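You operate a simulated robot arm through the tools that you are given. There is no shell and no other tool. Be economical: measure what you need, move in short steps, check, and stop when the job is done.

Carry out the task below with a simulated robot arm. There is one attempt and no reset: what you move stays moved.

TASK
Put one of the white knitted rolls from the white bench on the grey job card.

It is judged by the outcome, as a careful person would: the job done as asked, and still so three seconds after it is handed in. It fails if anything else is knocked over, pushed out of place, dropped, spilled or broken.

THE ROBOT
A 7-joint arm with a two-finger parallel gripper, fixed in place. Base frame: the origin is at the foot of the arm, x ahead of it, y to its left, z up; the work surface is at about z = 0. Lengths are in mm, angles in degrees, forces in N, time in s.
With the tool pointing down near the work surface it reaches from about 220 to 580 mm from the base axis. Its first joint turns from -66.0 to 66.0 degrees. Payload 2.5 kg.
Tool frame: the origin (TCP) lies between the finger pads and is the grasp point; the fingertips stand 23 mm ahead of it; z points along the fingers, y is the line along which they close. The gripper opens to 94 mm. The fingers are 38 mm wide and 10 mm thick; the gripper's body (54 by 96 mm) begins 39 mm behind the TCP.
Orientation is that of the tool frame in the base frame, as [roll, pitch, yaw] about the fixed x, y, z axes, in that order (R = Rz(yaw) Ry(pitch) Rx(roll)). With the fingers straight down and closing along the base's y, the tool's x points along the base's -x, its y along +y and its z along -z.

THE INTERFACE
- The arm moves only by the tool jog_arm. Its argument "increments" is a list that holds one entry, the list of rows, each a list of 7 numbers: the gripper command, from -1 (shut) to 1 (fully open), values between in proportion, then the shift along the base's x, y, z in mm, then the turn, a rotation vector about the base's x, y, z in degrees. In form: [[[claw, dx, dy, dz, rx, ry, rz], ...]]. A call has 1 to 10 rows; each row shifts and turns the commanded pose from where the row before left it. A row lasts 0.2 s, in which the tool goes at most 50 mm and 8.6 degrees; a call with a longer step from one row to the next is refused whole, and so is a gripper value outside its range. A pose out of reach is approached as far as the arm can. The call stops where the force on the tool passes 40 N (or 10 N more than at its start, if that is more) or the arm is blocked; 0.2 s more then pass. The fingers move at their own pace (about 108 mm/s each) and stop on an object; they squeeze with about 37 N. The grip force told is the motor's: it shows also when the fingers shut on nothing. Time passes only in rows, and 0.2 s behind the last, so rows that do not move let the fingers close. It gives the time, the measured TCP pose, the force on the tool (base axes), the opening and the grip force at its end, in the units of the frame above (readings bear some noise), and new pictures: "views" is both (left out), scene, wrist or none.
- Cameras (640 x 400 px; columns grow to the right, rows downward): "scene" is fixed at [134.7, -424.9, 547.2]; the picture's right is [0.68, -0.73, 0.00], its down [-0.44, -0.41, -0.80] and it looks along [0.58, 0.55, -0.60] (base axes); focal length 339 px, centre (320, 200). "wrist" rides on the gripper at [-39, 0, -44] in the tool frame; the picture's right is [0.00, -1.00, 0.00], its down [0.97, 0.00, -0.24] and it looks along [0.24, 0.00, 0.97] (tool axes); focal length 218 px, centre (320, 200).
- point_at(camera, pixels): there is no depth. For up to 12 entries [column, row, z] of the newest picture of that camera ("zoom" is the newest enlarged one), the place [x, y] in the base frame at which the ray of that pixel passes the height z, good to about 2 mm, but the place of the scene camera against the robot may be out by one fixed shift of up to 12 mm in any direction. No time passes.
- inspect(camera, box): a new picture of the part [left, top, right, bottom] of that camera's present view, enlarged. No time passes.
- finish_job(): hands the job in; it is judged then, once.

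Work in short steps. Measure before you move; look again where a grasp or a placing could have gone wrong, and mend it. You have 60 turns and 120 pictures in all, the two below and enlarged ones among them. Open the gripper and draw the arm clear of the work before you hand the job in, unless the task says otherwise; then end with one line.

The tools are called after "Emit:" as name(argument=value, ...) on one line, values as JSON. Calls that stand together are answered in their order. jog_arm: Moves the arm, as the interface text tells. Its arguments: {"type":"object","properties":{"increments":{"type":"array","items":{"type":"array","items":{"type":"array","items":{"type":"number"}}}},"views":{"type":"string","enum":["both","scene","wrist","none"]}},"required":["increments"]} The other tools are called the same way: point_at (camera, pixels) gives the place at which the rays of pixels pass given heights; inspect (camera, box) takes an enlarged picture of a part of a camera's view; finish_job () hands the job in.

At the start:

```text
time_s: 0.0
position: [402.7, -46.1, 289.2]
ee_rot: [-180.0, 0.0, 180.0]
wrist_force: [0.6, 0.7, 0.7]
finger_gap: 94.2
grasp_force: 0.0
```

scene: 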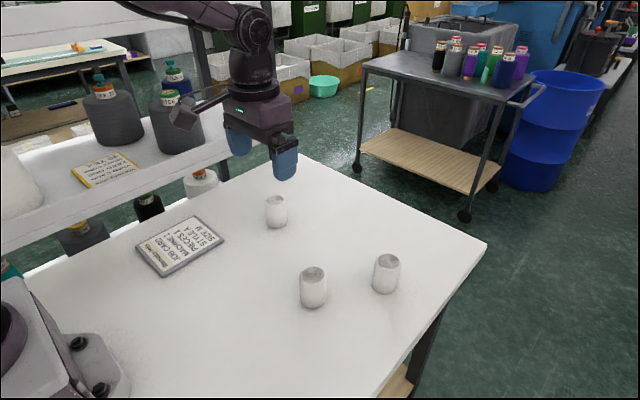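
wrist: 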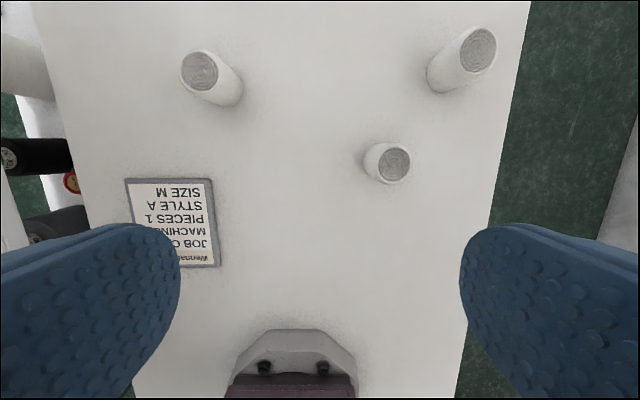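

The wrist view shows three rolls with tops near (202,70), (478,48) and (396,163), and the card at about (172,222). I'll measure them from both cameras.

Emit:
point_at(camera="wrist", pixels=[[396, 163, 50], [396, 163, 60], [396, 163, 40], [371, 163, 0], [202, 70, 60], [478, 48, 60], [124, 179, 8], [211, 178, 8], [220, 266, 8], [226, 104, 0], [440, 85, 0]])

Emit:
point_at(camera="scene", pixels=[[313, 272, 60], [387, 260, 60], [276, 201, 60], [314, 306, 0], [385, 292, 0], [278, 228, 0], [136, 246, 8], [194, 216, 8], [223, 240, 8], [163, 275, 8], [313, 272, 50], [276, 201, 50]])

Emit:
inspect(camera="scene", box=[120, 170, 420, 330])

Emit:
inspect(camera="wrist", box=[110, 10, 510, 280])

```text
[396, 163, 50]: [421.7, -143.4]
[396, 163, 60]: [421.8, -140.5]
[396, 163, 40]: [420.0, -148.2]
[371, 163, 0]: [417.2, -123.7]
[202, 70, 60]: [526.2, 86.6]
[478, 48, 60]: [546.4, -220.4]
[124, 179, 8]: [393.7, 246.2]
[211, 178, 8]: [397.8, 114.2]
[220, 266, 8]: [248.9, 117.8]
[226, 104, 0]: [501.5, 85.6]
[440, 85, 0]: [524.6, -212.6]
```

```text
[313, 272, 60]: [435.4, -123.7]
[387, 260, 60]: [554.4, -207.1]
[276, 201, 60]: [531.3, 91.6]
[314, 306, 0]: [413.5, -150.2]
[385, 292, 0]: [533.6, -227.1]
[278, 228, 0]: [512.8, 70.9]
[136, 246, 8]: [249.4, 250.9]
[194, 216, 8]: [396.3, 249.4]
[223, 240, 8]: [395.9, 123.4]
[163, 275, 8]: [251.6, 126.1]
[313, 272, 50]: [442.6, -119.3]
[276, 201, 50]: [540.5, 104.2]
```

```text
2.13 times, centred on (270, 250) of scene
```

zoom: 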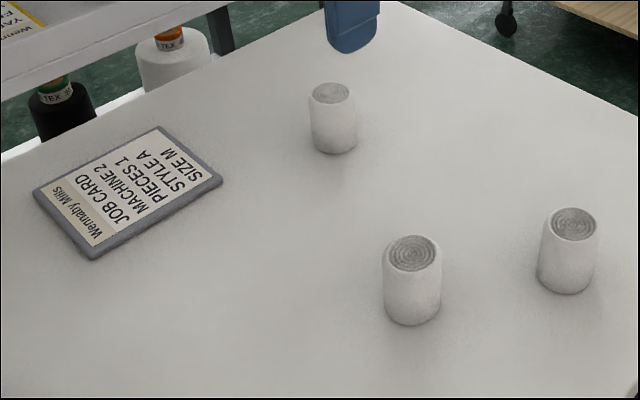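

```text
1.48 times, centred on (310, 145) of wrist
```

zoom: 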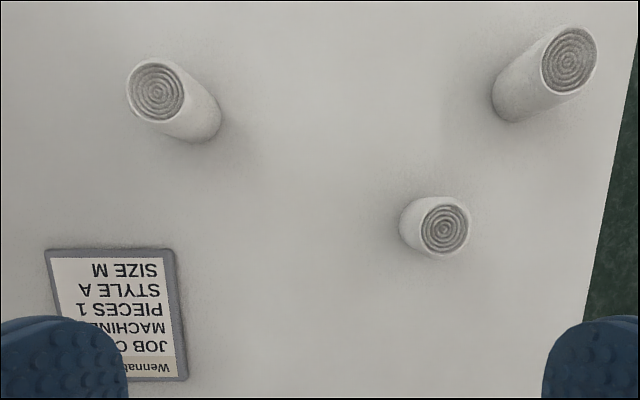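

The nearest roll is free-standing with its top at about (421,-142), and the card spans x 249–396, y 115–248. I'll move over the roll, still well above it, and look again.

Emit:
jog_arm(increments=[[[1, 6, -32, -30, 0, 0, 0], [1, 6, -32, -30, 0, 0, 0], [1, 6, -31, -30, 0, 0, 0], [1, 0, 0, 0, 0, 0, 0]]])

```text
time_s: 1.0
position: [421.6, -142.0, 199.7]
ee_rot: [180.0, 0.0, -179.9]
wrist_force: [0.1, -0.6, 0.2]
finger_gap: 94.0
grasp_force: 0.0
```

scene: 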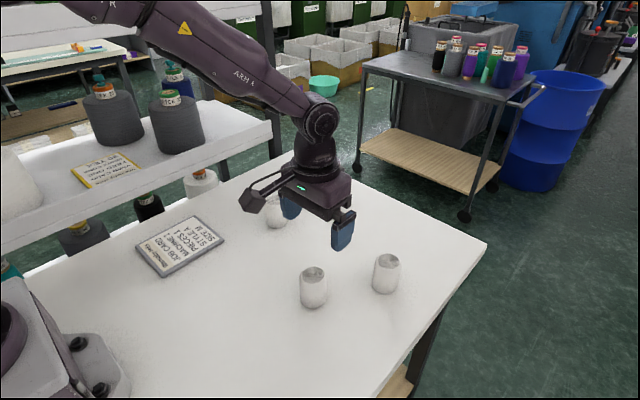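
wrist: 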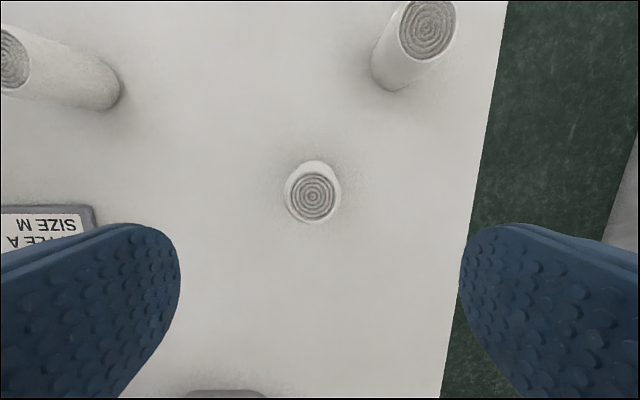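

The roll's top is now at (312,197), spanning columns 284–341. I'll measure it again.

Emit:
point_at(camera="wrist", pixels=[[312, 197, 50], [312, 197, 60], [312, 197, 70], [284, 190, 55], [341, 190, 55], [312, 224, 60], [314, 160, 10]])

Emit:
point_at(camera="scene", pixels=[[313, 272, 40], [313, 272, 50], [313, 272, 60], [313, 272, 70], [314, 306, 0], [300, 290, 30], [327, 290, 30]])

Emit:
inspect(camera="wrist", box=[240, 140, 400, 240])

```text
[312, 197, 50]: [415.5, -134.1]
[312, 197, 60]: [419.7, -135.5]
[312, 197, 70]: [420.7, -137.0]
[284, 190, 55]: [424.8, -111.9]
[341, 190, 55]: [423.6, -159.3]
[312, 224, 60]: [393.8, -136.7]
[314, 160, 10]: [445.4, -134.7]
```

```text
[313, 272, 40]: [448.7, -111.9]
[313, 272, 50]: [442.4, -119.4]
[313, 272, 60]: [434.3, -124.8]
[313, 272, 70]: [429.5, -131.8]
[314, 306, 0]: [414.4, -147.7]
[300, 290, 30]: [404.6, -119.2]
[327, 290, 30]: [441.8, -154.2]
```

```text
4.00 times, centred on (320, 190) of wrist
```

zoom: 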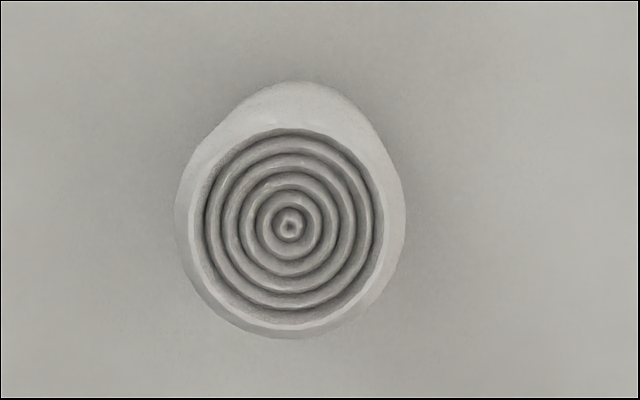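

The roll is centred near (420,-136), about 50 mm across and 67 mm tall. I'll centre over it, go down to TCP z ≈ 45 and check before closing.

Emit:
jog_arm(increments=[[[1, -1, 6, -30, 0, 0, 0], [1, 0, 0, -40, 0, 0, 0], [1, 0, 0, -40, 0, 0, 0], [1, 0, 0, -25, 0, 0, 0], [1, 0, 0, -20, 0, 0, 0], [1, 0, 0, 0, 0, 0, 0]]])

```text
time_s: 2.4
position: [419.6, -135.4, 44.4]
ee_rot: [-179.9, 0.0, -180.0]
wrist_force: [-0.8, 0.0, -0.4]
finger_gap: 94.2
grasp_force: 0.0
```

scene: 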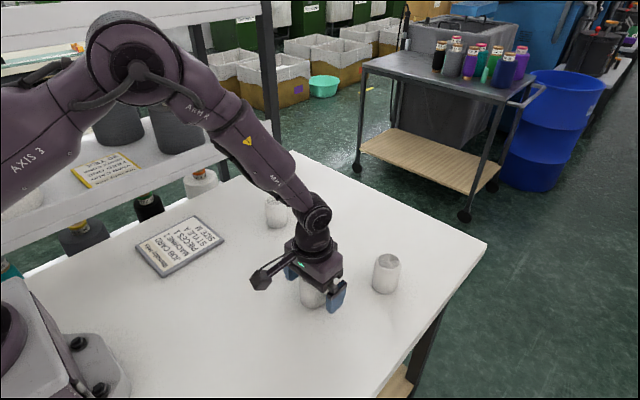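
wrist: 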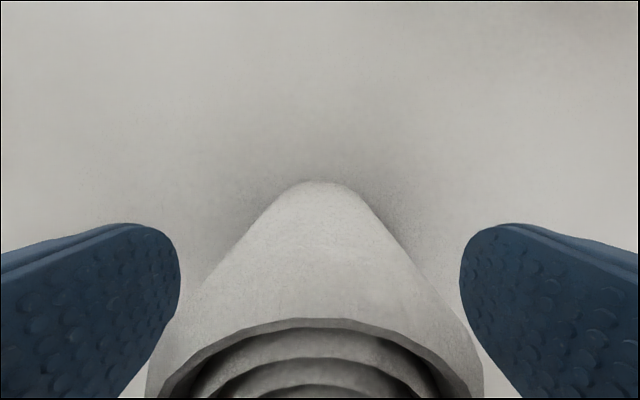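

The roll sits centred between the fingers, so I'll close on it.

Emit:
jog_arm(increments=[[[-1, 0, 0, 0, 0, 0, 0], [-1, 0, 0, 0, 0, 0, 0], [-1, 0, 0, 0, 0, 0, 0]]], views="wrist")

```text
time_s: 3.2
position: [419.2, -134.4, 44.2]
ee_rot: [179.9, 0.0, 180.0]
wrist_force: [1.1, -0.3, -0.5]
finger_gap: 49.8
grasp_force: 36.9
```

wrist: 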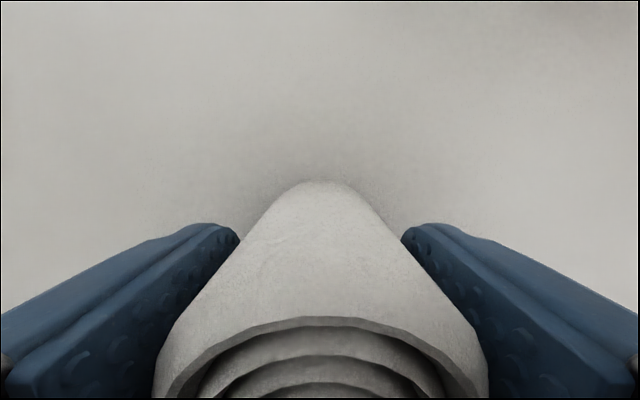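

The roll is held at a gap of 49.8 mm. I'll lift it straight up.

Emit:
jog_arm(increments=[[[-1, 0, 0, 10, 0, 0, 0], [-1, 0, 0, 25, 0, 0, 0], [-1, 0, 0, 35, 0, 0, 0], [-1, 0, 0, 40, 0, 0, 0], [-1, 0, 0, 0, 0, 0, 0]]])

```text
time_s: 4.4
position: [418.9, -136.0, 155.7]
ee_rot: [-180.0, 0.0, 180.0]
wrist_force: [0.7, 0.0, -0.6]
finger_gap: 49.3
grasp_force: 37.0
```

scene: 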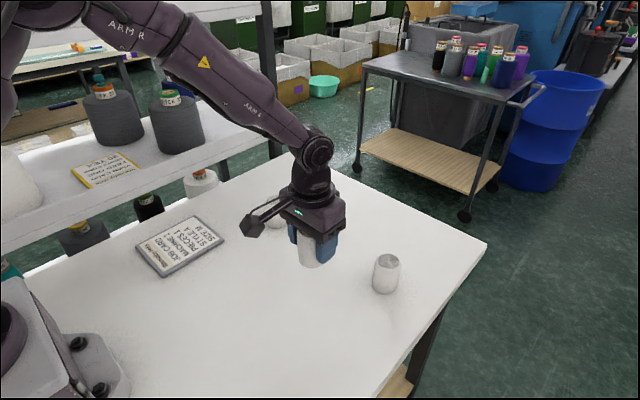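
wrist: 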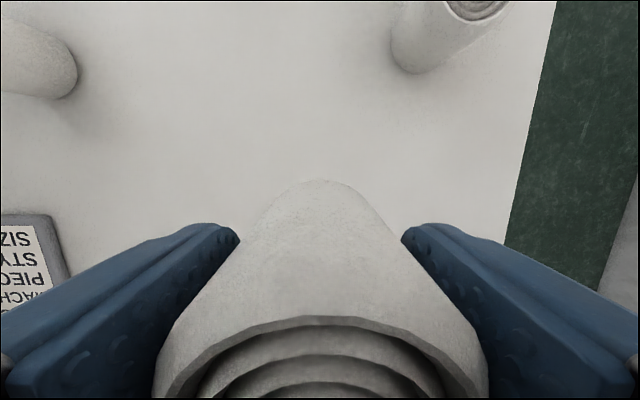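

The roll is held steady. I'll carry it part of the way towards the card and look at the clearance to the shelf.

Emit:
jog_arm(increments=[[[-1, -12, 40, 0, 0, 0, 0], [-1, -12, 40, 0, 0, 0, 0], [-1, -12, 40, 0, 0, 0, 0], [-1, -12, 40, 0, 0, 0, 0], [-1, -12, 40, 0, 0, 0, 0], [-1, -12, 30, 0, 0, 0, 0], [-1, 0, 0, 0, 0, 0, 0]]])

```text
time_s: 6.0
position: [347.6, 95.2, 155.9]
ee_rot: [180.0, 0.0, -180.0]
wrist_force: [-0.2, -0.1, 0.6]
finger_gap: 49.7
grasp_force: 36.9
```

scene: 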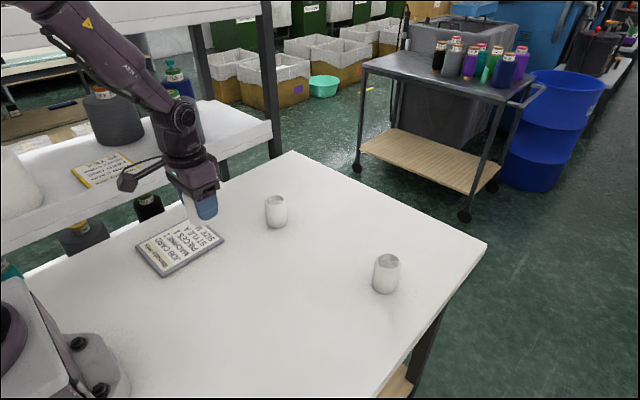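
wrist: 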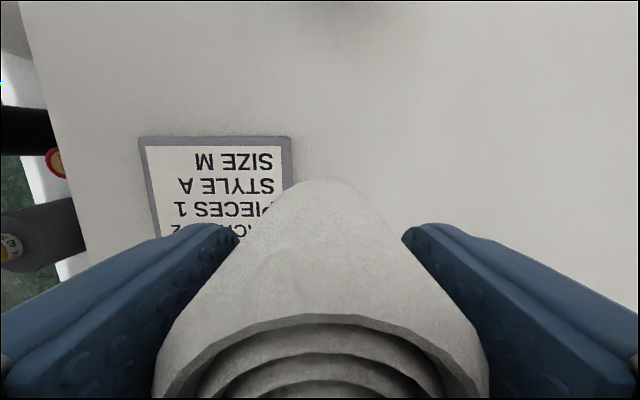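

I'll check the card corners and the bench's left edge from here.

Emit:
point_at(camera="wrist", pixels=[[139, 137, 8], [291, 136, 8], [291, 185, 8], [60, 240, 0], [30, 60, 0], [68, 160, 0], [82, 240, 0]])

Emit:
point_at(camera="scene", pixels=[[100, 212, 150], [100, 212, 200], [100, 212, 250], [100, 212, 100], [25, 283, 0], [293, 152, 0], [100, 220, 150]])

Emit:
inspect(camera="scene", box=[40, 100, 300, 290])

```text
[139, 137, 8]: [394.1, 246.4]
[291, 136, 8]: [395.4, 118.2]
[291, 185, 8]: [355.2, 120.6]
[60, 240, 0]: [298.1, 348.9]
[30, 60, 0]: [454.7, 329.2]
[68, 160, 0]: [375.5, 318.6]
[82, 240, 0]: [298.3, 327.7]
```

```text
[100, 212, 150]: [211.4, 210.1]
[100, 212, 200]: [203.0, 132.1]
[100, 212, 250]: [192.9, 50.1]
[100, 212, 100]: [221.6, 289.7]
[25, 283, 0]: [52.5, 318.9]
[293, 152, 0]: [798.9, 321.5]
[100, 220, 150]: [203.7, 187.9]
```

```text
2.11 times, centred on (170, 195) of scene
```

zoom: 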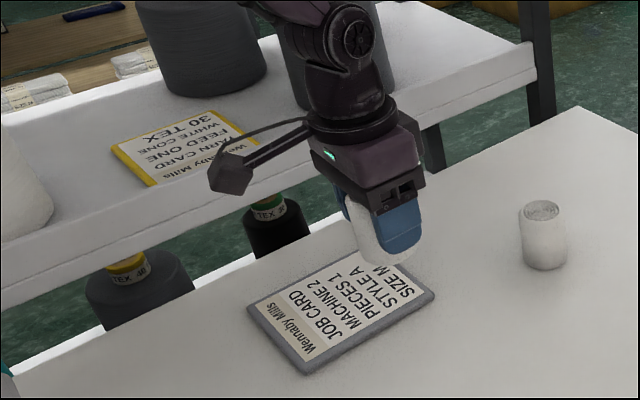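

The card is x 249–395, y 118–247, and the bench edge is at y ≈ 322, so the shelf is clear. I'll go over the card centre and lower part-way.

Emit:
jog_arm(increments=[[[-1, -8, 28, 0, 0, 0, 0], [-1, -8, 28, 0, 0, 0, 0], [-1, -8, 28, 0, 0, 0, 0], [-1, 0, 0, -30, 0, 0, 0], [-1, 0, 0, -30, 0, 0, 0], [-1, 0, 0, -25, 0, 0, 0], [-1, 0, 0, 0, 0, 0, 0]]])

```text
time_s: 7.6
position: [325.0, 177.7, 68.6]
ee_rot: [-179.9, 0.0, 180.0]
wrist_force: [-0.8, -0.3, -0.6]
finger_gap: 50.0
grasp_force: 37.0
```

scene: 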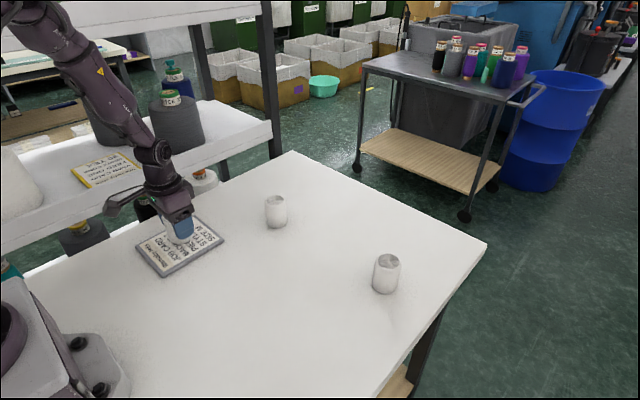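
wrist: 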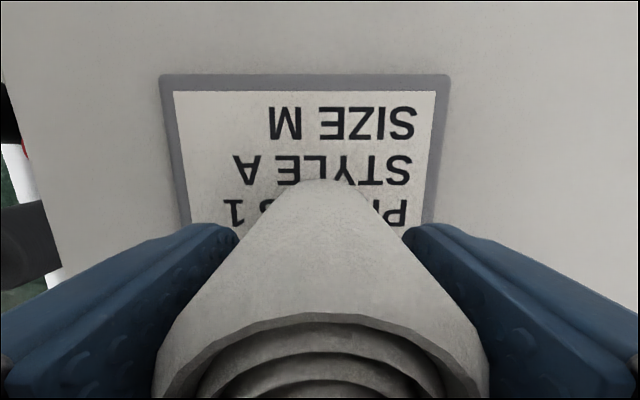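

The roll is over the middle of the card, with its bottom about 24 mm above the bench. I'll lower in small steps until there is contact.

Emit:
jog_arm(increments=[[[-1, 0, 0, -6, 0, 0, 0], [-1, 0, 0, -3, 0, 0, 0], [-1, 0, 0, -2, 0, 0, 0], [-1, 0, 0, -1, 0, 0, 0], [-1, 0, 0, 0, 0, 0, 0]]], views="none")

```text
time_s: 8.8
position: [324.6, 178.8, 58.1]
ee_rot: [-179.9, 0.0, -180.0]
wrist_force: [0.4, 0.2, 0.1]
finger_gap: 49.9
grasp_force: 37.5
```

No contact yet at z ≈ 57, so I'll continue in 1 mm steps.

Emit:
jog_arm(increments=[[[-1, 0, 0, -1, 0, 0, 0], [-1, 0, 0, -1, 0, 0, 0], [-1, 0, 0, -1, 0, 0, 0], [-1, 0, 0, 0, 0, 0, 0]]], views="none")

Emit:
inspect(camera="scene", box=[120, 190, 240, 280])

```text
time_s: 9.8
position: [323.9, 178.7, 54.9]
ee_rot: [-180.0, 0.0, 180.0]
wrist_force: [0.3, 0.1, -0.3]
finger_gap: 50.0
grasp_force: 36.9
```

```text
4.44 times, centred on (180, 235) of scene
```

zoom: 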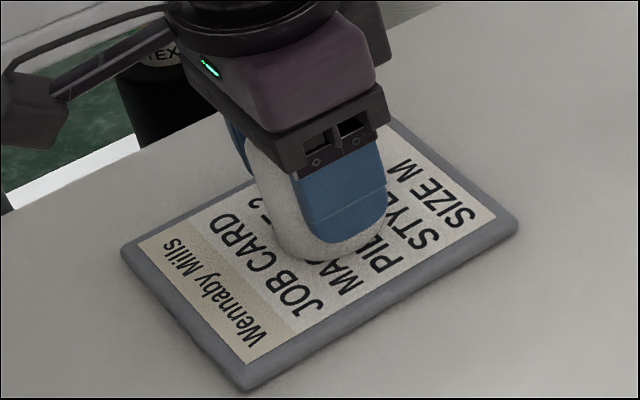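

Still no force at z ≈ 54.5. I'll keep going down by 1 mm steps.

Emit:
jog_arm(increments=[[[-1, 0, 0, -1, 0, 0, 0], [-1, 0, 0, -1, 0, 0, 0], [-1, 0, 0, 0, 0, 0, 0]]], views="none")

```text
time_s: 10.6
position: [324.6, 178.4, 54.4]
ee_rot: [179.9, 0.1, 180.0]
wrist_force: [-7.0, -2.7, 31.4]
finger_gap: 49.6
grasp_force: 36.7
```

Contact shows as 31 N upward at z ≈ 54. I'll ease up by 1.5 mm and read the force before releasing.

Emit:
jog_arm(increments=[[[-1, 0, 0, 1.5, 0, 0, 0], [-1, 0, 0, 0, 0, 0, 0]]], views="none")

```text
time_s: 11.2
position: [323.5, 180.0, 53.0]
ee_rot: [179.9, 0.2, -180.0]
wrist_force: [3.7, 0.5, 6.7]
finger_gap: 49.8
grasp_force: 36.9
```

The load has dropped to about 7 N, so the roll is resting on the card. I'll open gently.

Emit:
jog_arm(increments=[[[-0.1, 0, 0, 0, 0, 0, 0], [0.2, 0, 0, 0, 0, 0, 0], [0.7, 0, 0, 0, 0, 0, 0], [0.9, 0, 0, 0, 0, 0, 0], [0.9, 0, 0, 0, 0, 0, 0]]])

```text
time_s: 12.4
position: [324.1, 178.2, 54.4]
ee_rot: [-180.0, 0.0, -179.9]
wrist_force: [-0.6, -0.6, -0.1]
finger_gap: 89.4
grasp_force: 0.0
```

scene: 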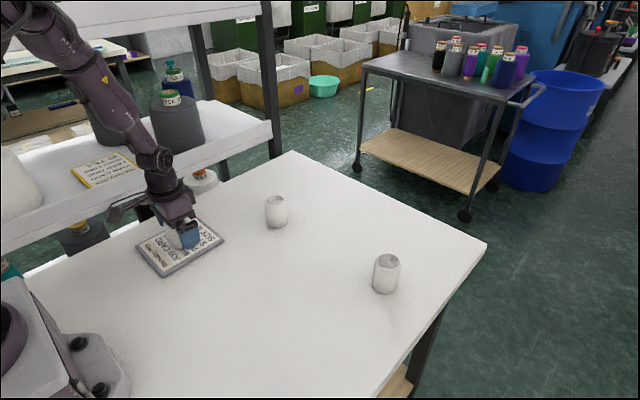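
wrist: 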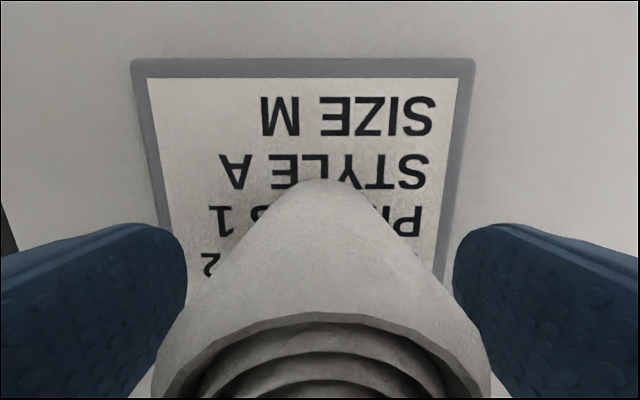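

The roll stands freely between the open fingers, so I'll rise straight up and then back away.

Emit:
jog_arm(increments=[[[0.9, 0, 0, 15, 0, 0, 0], [0.9, 0, 0, 30, 0, 0, 0], [0.9, 0, 0, 40, 0, 0, 0], [0.9, 0, 0, 40, 0, 0, 0], [0.9, 10, -40, 10, 0, 0, 0], [0.9, 10, -45, 10, 0, 0, 0], [0.9, 10, -45, 10, 0, 0, 0], [0.9, 0, -45, 0, 0, 0, 0], [0.9, 0, 0, 0, 0, 0, 0]]])

Emit:
inspect(camera="scene", box=[100, 150, 300, 290])

```text
time_s: 14.4
position: [353.9, 2.5, 210.1]
ee_rot: [-180.0, 0.0, 180.0]
wrist_force: [-1.1, -0.6, 0.8]
finger_gap: 89.3
grasp_force: 0.1
```

scene: 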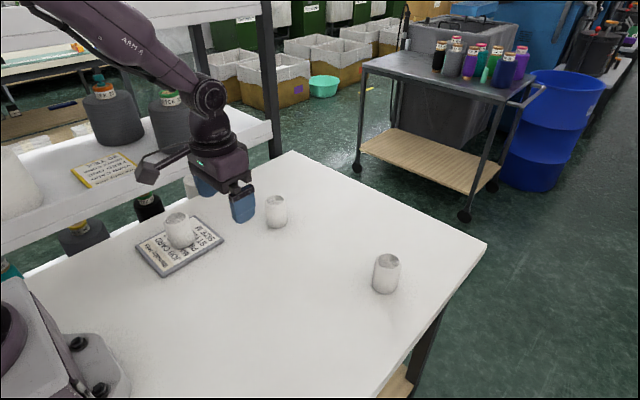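
wrist: 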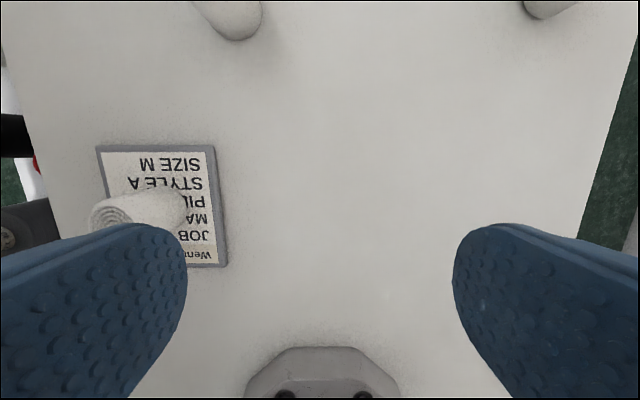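

```text
2.86 times, centred on (200, 220) of scene
```

zoom: 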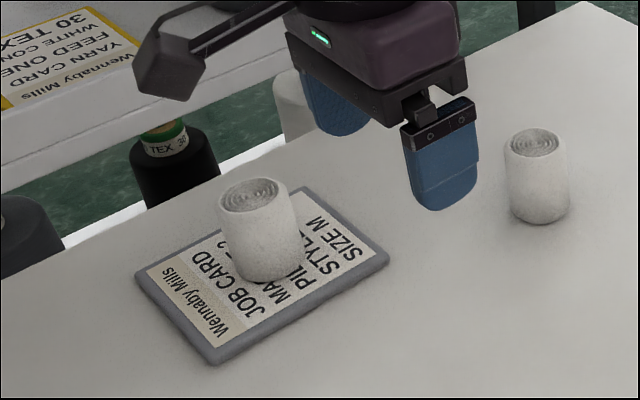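

The roll stands on the card, the card and the other rolls haven't moved, and the arm is clear, so I'm handing the job in.

Emit:
finish_job()

```text
The job is handed in.
```

One white knitted roll now stands upright near the middle of the grey job card, nothing else was moved, and the arm is clear with its gripper open.
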